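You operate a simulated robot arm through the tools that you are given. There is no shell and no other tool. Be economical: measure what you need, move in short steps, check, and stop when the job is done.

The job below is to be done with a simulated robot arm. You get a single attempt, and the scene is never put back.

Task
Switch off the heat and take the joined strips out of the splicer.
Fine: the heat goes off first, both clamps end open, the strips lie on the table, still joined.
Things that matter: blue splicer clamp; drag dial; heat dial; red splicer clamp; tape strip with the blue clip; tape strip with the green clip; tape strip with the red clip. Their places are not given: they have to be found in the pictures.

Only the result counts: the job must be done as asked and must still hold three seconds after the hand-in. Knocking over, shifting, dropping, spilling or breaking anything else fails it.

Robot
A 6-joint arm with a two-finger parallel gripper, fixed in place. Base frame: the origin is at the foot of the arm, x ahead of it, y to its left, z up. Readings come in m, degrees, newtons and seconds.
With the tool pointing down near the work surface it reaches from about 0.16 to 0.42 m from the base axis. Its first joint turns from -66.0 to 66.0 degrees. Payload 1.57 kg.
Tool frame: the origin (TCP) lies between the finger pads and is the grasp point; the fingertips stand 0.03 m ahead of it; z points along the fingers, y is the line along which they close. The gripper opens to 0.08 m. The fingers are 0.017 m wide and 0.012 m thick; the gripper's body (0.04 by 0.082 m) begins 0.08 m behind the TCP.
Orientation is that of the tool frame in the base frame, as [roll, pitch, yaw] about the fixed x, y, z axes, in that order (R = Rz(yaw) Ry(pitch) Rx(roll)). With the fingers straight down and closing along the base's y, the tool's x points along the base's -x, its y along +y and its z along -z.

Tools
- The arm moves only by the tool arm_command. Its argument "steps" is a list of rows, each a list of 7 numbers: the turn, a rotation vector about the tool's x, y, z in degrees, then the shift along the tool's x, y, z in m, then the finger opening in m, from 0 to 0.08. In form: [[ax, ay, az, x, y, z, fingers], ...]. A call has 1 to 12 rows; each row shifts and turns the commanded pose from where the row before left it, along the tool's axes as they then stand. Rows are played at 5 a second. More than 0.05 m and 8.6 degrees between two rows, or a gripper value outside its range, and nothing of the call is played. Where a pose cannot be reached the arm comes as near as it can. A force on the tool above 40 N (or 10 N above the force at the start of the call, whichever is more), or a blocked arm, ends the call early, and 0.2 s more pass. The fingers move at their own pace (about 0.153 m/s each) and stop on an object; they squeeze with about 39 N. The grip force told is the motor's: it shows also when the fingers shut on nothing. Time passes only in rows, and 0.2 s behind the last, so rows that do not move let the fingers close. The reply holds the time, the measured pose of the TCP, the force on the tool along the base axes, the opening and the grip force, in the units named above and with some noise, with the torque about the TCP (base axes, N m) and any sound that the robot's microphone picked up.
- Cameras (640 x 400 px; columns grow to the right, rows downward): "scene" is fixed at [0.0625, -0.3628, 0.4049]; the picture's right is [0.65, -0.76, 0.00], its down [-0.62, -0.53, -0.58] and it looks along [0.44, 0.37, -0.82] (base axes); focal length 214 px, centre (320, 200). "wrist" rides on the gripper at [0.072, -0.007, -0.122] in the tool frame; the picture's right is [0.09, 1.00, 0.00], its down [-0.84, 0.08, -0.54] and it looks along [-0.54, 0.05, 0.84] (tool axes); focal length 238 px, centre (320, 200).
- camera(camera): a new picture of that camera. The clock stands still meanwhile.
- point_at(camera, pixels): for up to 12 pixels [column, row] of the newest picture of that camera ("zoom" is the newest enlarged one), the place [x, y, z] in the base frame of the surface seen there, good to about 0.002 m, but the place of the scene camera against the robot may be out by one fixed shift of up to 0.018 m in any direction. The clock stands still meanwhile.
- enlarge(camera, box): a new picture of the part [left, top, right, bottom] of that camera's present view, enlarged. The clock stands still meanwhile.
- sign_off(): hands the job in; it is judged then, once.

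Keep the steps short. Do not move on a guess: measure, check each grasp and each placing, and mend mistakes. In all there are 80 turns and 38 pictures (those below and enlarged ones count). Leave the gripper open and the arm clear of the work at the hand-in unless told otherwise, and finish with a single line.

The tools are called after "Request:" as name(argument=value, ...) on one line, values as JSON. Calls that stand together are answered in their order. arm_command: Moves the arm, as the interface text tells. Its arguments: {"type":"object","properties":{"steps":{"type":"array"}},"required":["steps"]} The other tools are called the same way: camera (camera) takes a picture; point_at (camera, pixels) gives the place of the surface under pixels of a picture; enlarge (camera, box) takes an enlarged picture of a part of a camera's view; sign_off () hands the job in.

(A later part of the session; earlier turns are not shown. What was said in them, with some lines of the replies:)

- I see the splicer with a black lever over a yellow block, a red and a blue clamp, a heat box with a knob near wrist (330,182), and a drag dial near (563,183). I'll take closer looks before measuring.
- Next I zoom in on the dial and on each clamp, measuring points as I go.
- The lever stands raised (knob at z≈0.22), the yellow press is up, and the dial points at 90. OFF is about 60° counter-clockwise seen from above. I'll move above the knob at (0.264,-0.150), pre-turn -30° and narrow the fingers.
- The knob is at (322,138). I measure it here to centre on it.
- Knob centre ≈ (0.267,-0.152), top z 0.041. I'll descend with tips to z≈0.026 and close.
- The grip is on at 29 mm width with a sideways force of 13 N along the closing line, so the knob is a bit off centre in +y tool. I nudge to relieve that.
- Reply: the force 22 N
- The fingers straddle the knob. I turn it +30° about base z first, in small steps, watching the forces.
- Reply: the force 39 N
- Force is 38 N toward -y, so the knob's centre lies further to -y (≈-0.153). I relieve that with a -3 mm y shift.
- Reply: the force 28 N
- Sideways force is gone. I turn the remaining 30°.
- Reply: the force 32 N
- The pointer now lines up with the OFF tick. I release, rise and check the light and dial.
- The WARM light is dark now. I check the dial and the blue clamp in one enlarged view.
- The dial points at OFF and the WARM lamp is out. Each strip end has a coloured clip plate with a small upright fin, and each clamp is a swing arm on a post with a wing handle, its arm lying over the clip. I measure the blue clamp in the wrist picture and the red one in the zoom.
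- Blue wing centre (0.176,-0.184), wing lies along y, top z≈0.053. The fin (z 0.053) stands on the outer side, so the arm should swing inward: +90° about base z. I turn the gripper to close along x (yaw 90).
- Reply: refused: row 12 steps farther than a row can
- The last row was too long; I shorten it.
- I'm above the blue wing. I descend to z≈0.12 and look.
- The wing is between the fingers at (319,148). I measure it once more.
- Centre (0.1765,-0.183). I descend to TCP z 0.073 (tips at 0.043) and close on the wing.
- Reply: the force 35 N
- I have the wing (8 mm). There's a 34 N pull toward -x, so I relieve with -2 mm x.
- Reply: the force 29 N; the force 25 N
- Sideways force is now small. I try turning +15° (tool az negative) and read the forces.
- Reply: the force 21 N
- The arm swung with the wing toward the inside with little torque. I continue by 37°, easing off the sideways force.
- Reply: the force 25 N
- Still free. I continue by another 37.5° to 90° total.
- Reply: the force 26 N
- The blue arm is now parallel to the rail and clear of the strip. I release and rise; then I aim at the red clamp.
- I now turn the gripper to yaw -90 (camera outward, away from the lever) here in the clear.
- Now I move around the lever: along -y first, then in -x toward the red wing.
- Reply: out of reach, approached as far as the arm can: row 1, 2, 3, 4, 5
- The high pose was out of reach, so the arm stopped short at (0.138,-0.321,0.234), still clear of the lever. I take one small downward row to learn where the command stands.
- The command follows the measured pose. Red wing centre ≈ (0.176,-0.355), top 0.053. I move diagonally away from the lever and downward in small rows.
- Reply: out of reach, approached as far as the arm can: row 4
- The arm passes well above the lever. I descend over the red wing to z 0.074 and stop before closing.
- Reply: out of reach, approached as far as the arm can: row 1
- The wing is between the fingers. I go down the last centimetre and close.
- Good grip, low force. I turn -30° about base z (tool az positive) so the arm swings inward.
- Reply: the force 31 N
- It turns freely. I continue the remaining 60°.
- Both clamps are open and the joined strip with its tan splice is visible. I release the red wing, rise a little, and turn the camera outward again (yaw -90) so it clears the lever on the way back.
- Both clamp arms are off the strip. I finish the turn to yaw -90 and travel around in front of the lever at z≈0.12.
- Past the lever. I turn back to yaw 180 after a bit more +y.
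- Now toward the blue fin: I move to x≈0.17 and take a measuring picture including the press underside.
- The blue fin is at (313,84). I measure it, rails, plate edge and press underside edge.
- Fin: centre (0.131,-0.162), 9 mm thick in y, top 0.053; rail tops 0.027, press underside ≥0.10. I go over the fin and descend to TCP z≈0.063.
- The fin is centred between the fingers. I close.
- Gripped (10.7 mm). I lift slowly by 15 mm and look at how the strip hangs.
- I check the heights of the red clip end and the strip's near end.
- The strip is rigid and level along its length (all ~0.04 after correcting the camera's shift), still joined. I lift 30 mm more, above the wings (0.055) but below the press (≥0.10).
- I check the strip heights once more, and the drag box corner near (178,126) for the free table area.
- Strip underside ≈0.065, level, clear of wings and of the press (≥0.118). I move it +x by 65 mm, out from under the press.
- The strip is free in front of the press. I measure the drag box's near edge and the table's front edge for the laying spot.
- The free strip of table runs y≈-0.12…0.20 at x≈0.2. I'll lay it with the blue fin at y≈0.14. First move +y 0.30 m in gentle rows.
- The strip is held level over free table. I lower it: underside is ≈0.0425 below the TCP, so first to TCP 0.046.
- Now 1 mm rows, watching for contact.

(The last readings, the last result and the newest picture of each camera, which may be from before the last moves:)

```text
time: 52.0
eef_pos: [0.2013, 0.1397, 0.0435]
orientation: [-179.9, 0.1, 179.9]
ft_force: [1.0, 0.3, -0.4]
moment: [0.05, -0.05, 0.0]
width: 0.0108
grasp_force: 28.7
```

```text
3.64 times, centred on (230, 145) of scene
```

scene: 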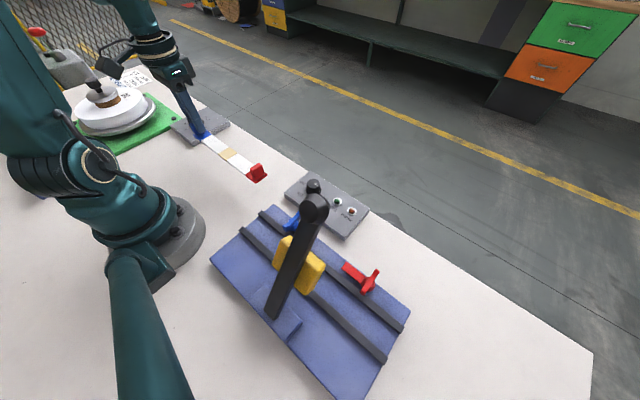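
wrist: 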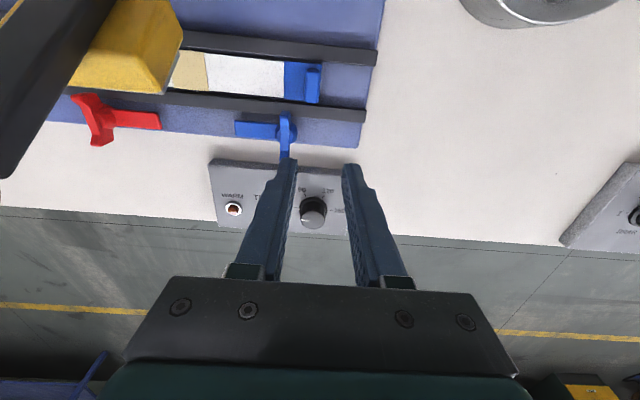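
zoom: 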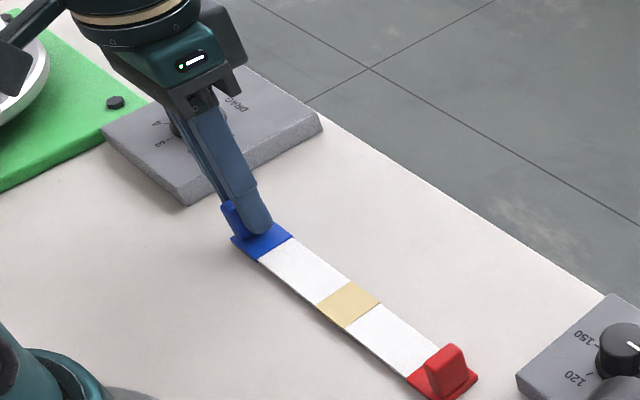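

Close to the table and clear of both boxes. Two more 1 mm rows.

Request:
arm_command(steps=[[0, 0, 0, 0, 0, 0.001, 0.005], [0, 0, 0, 0, 0, 0, 0.005]])

```text
time: 52.6
eef_pos: [0.2014, 0.1394, 0.0427]
orientation: [-179.7, 0.1, -180.0]
ft_force: [-0.6, -0.4, -0.4]
moment: [0.05, 0.0, -0.02]
width: 0.0107
grasp_force: 28.5
```

Request:
arm_command(steps=[[0, 0, 0, 0, 0, 0.001, 0.005], [0, 0, 0, 0, 0, 0, 0.005]])

```text
time: 53.2
eef_pos: [0.2008, 0.139, 0.041]
orientation: [-179.9, 0.2, 180.0]
ft_force: [-0.8, 0.0, 7.2]
moment: [0.06, 0.08, -0.04]
width: 0.0105
grasp_force: 28.2
```

Contact: 7 N upward, so the strip lies on the table. I open the fingers a little and rise straight up.

Request:
arm_command(steps=[[0, 0, 0, 0, 0, 0, 0.022], [0, 0, 0, 0, 0, 0, 0.03], [0, 0, 0, 0, 0, -0.01, 0.03], [0, 0, 0, 0, 0, -0.03, 0.03], [0, 0, 0, 0, 0, -0.04, 0.03], [0, 0, 0, 0, 0, -0.04, 0.05], [0, 0, 0, 0, 0, -0.04, 0.08], [0, 0, 0, 0, 0, 0, 0.08]])

Request:
camera(camera="scene")

Request:
camera(camera="wrist")

```text
time: 55.0
eef_pos: [0.2013, 0.1401, 0.2036]
orientation: [-179.9, 0.1, 180.0]
ft_force: [-0.7, -0.3, -0.9]
moment: [0.01, 0.01, 0.04]
width: 0.0796
grasp_force: 0.0
```

```text
7 pictures are left
```

scene: 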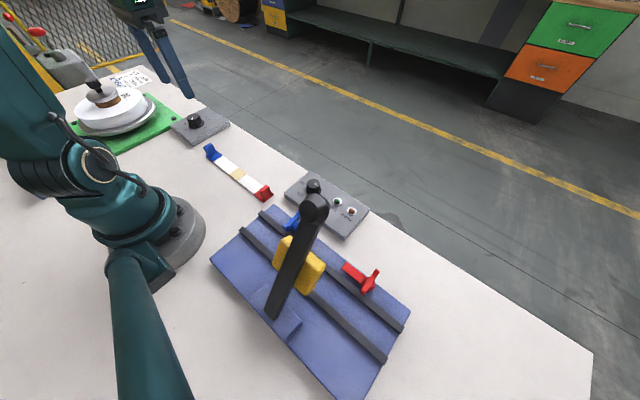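

```text
6 pictures are left
```

wrist: 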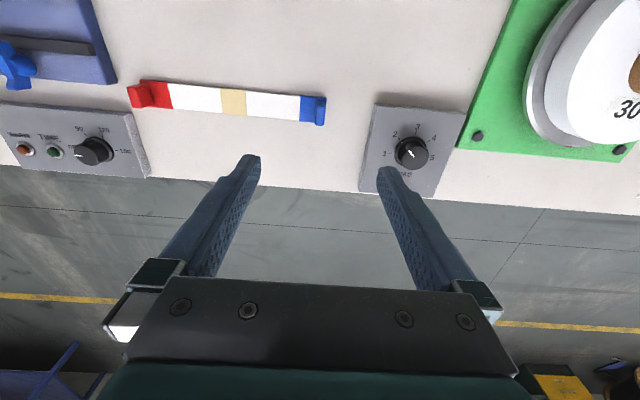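

The joined strip lies flat, the lamp is out, and both clamps are open. One last enlarged check of the dial and strip heights.

Request:
enlarge(camera="wrist", box=[0, 60, 340, 190])

Request:
point_at(camera="wrist", pixels=[[162, 92], [195, 98], [232, 102], [275, 105], [305, 103], [200, 130]])

```text
1.88 times, centred on (170, 125) of wrist
```

zoom: 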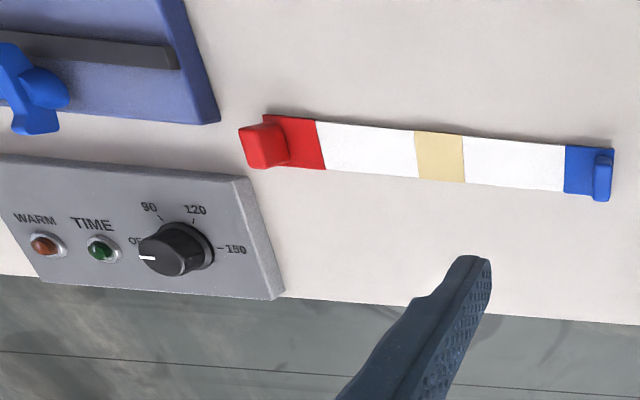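

```text
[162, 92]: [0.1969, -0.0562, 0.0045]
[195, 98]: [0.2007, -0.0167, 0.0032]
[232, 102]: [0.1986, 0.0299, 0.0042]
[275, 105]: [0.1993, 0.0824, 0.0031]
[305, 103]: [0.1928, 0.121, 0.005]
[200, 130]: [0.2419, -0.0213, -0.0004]
```

The strip is flat on the table (z≈0.004 all along), joined; the dial is at OFF, the gripper is open and clear. I hand in.

Request:
sign_off()

```text
The job is handed in.
```

The heat was switched off first, both clamps are open, and the joined strips lie flat on the table, still joined.
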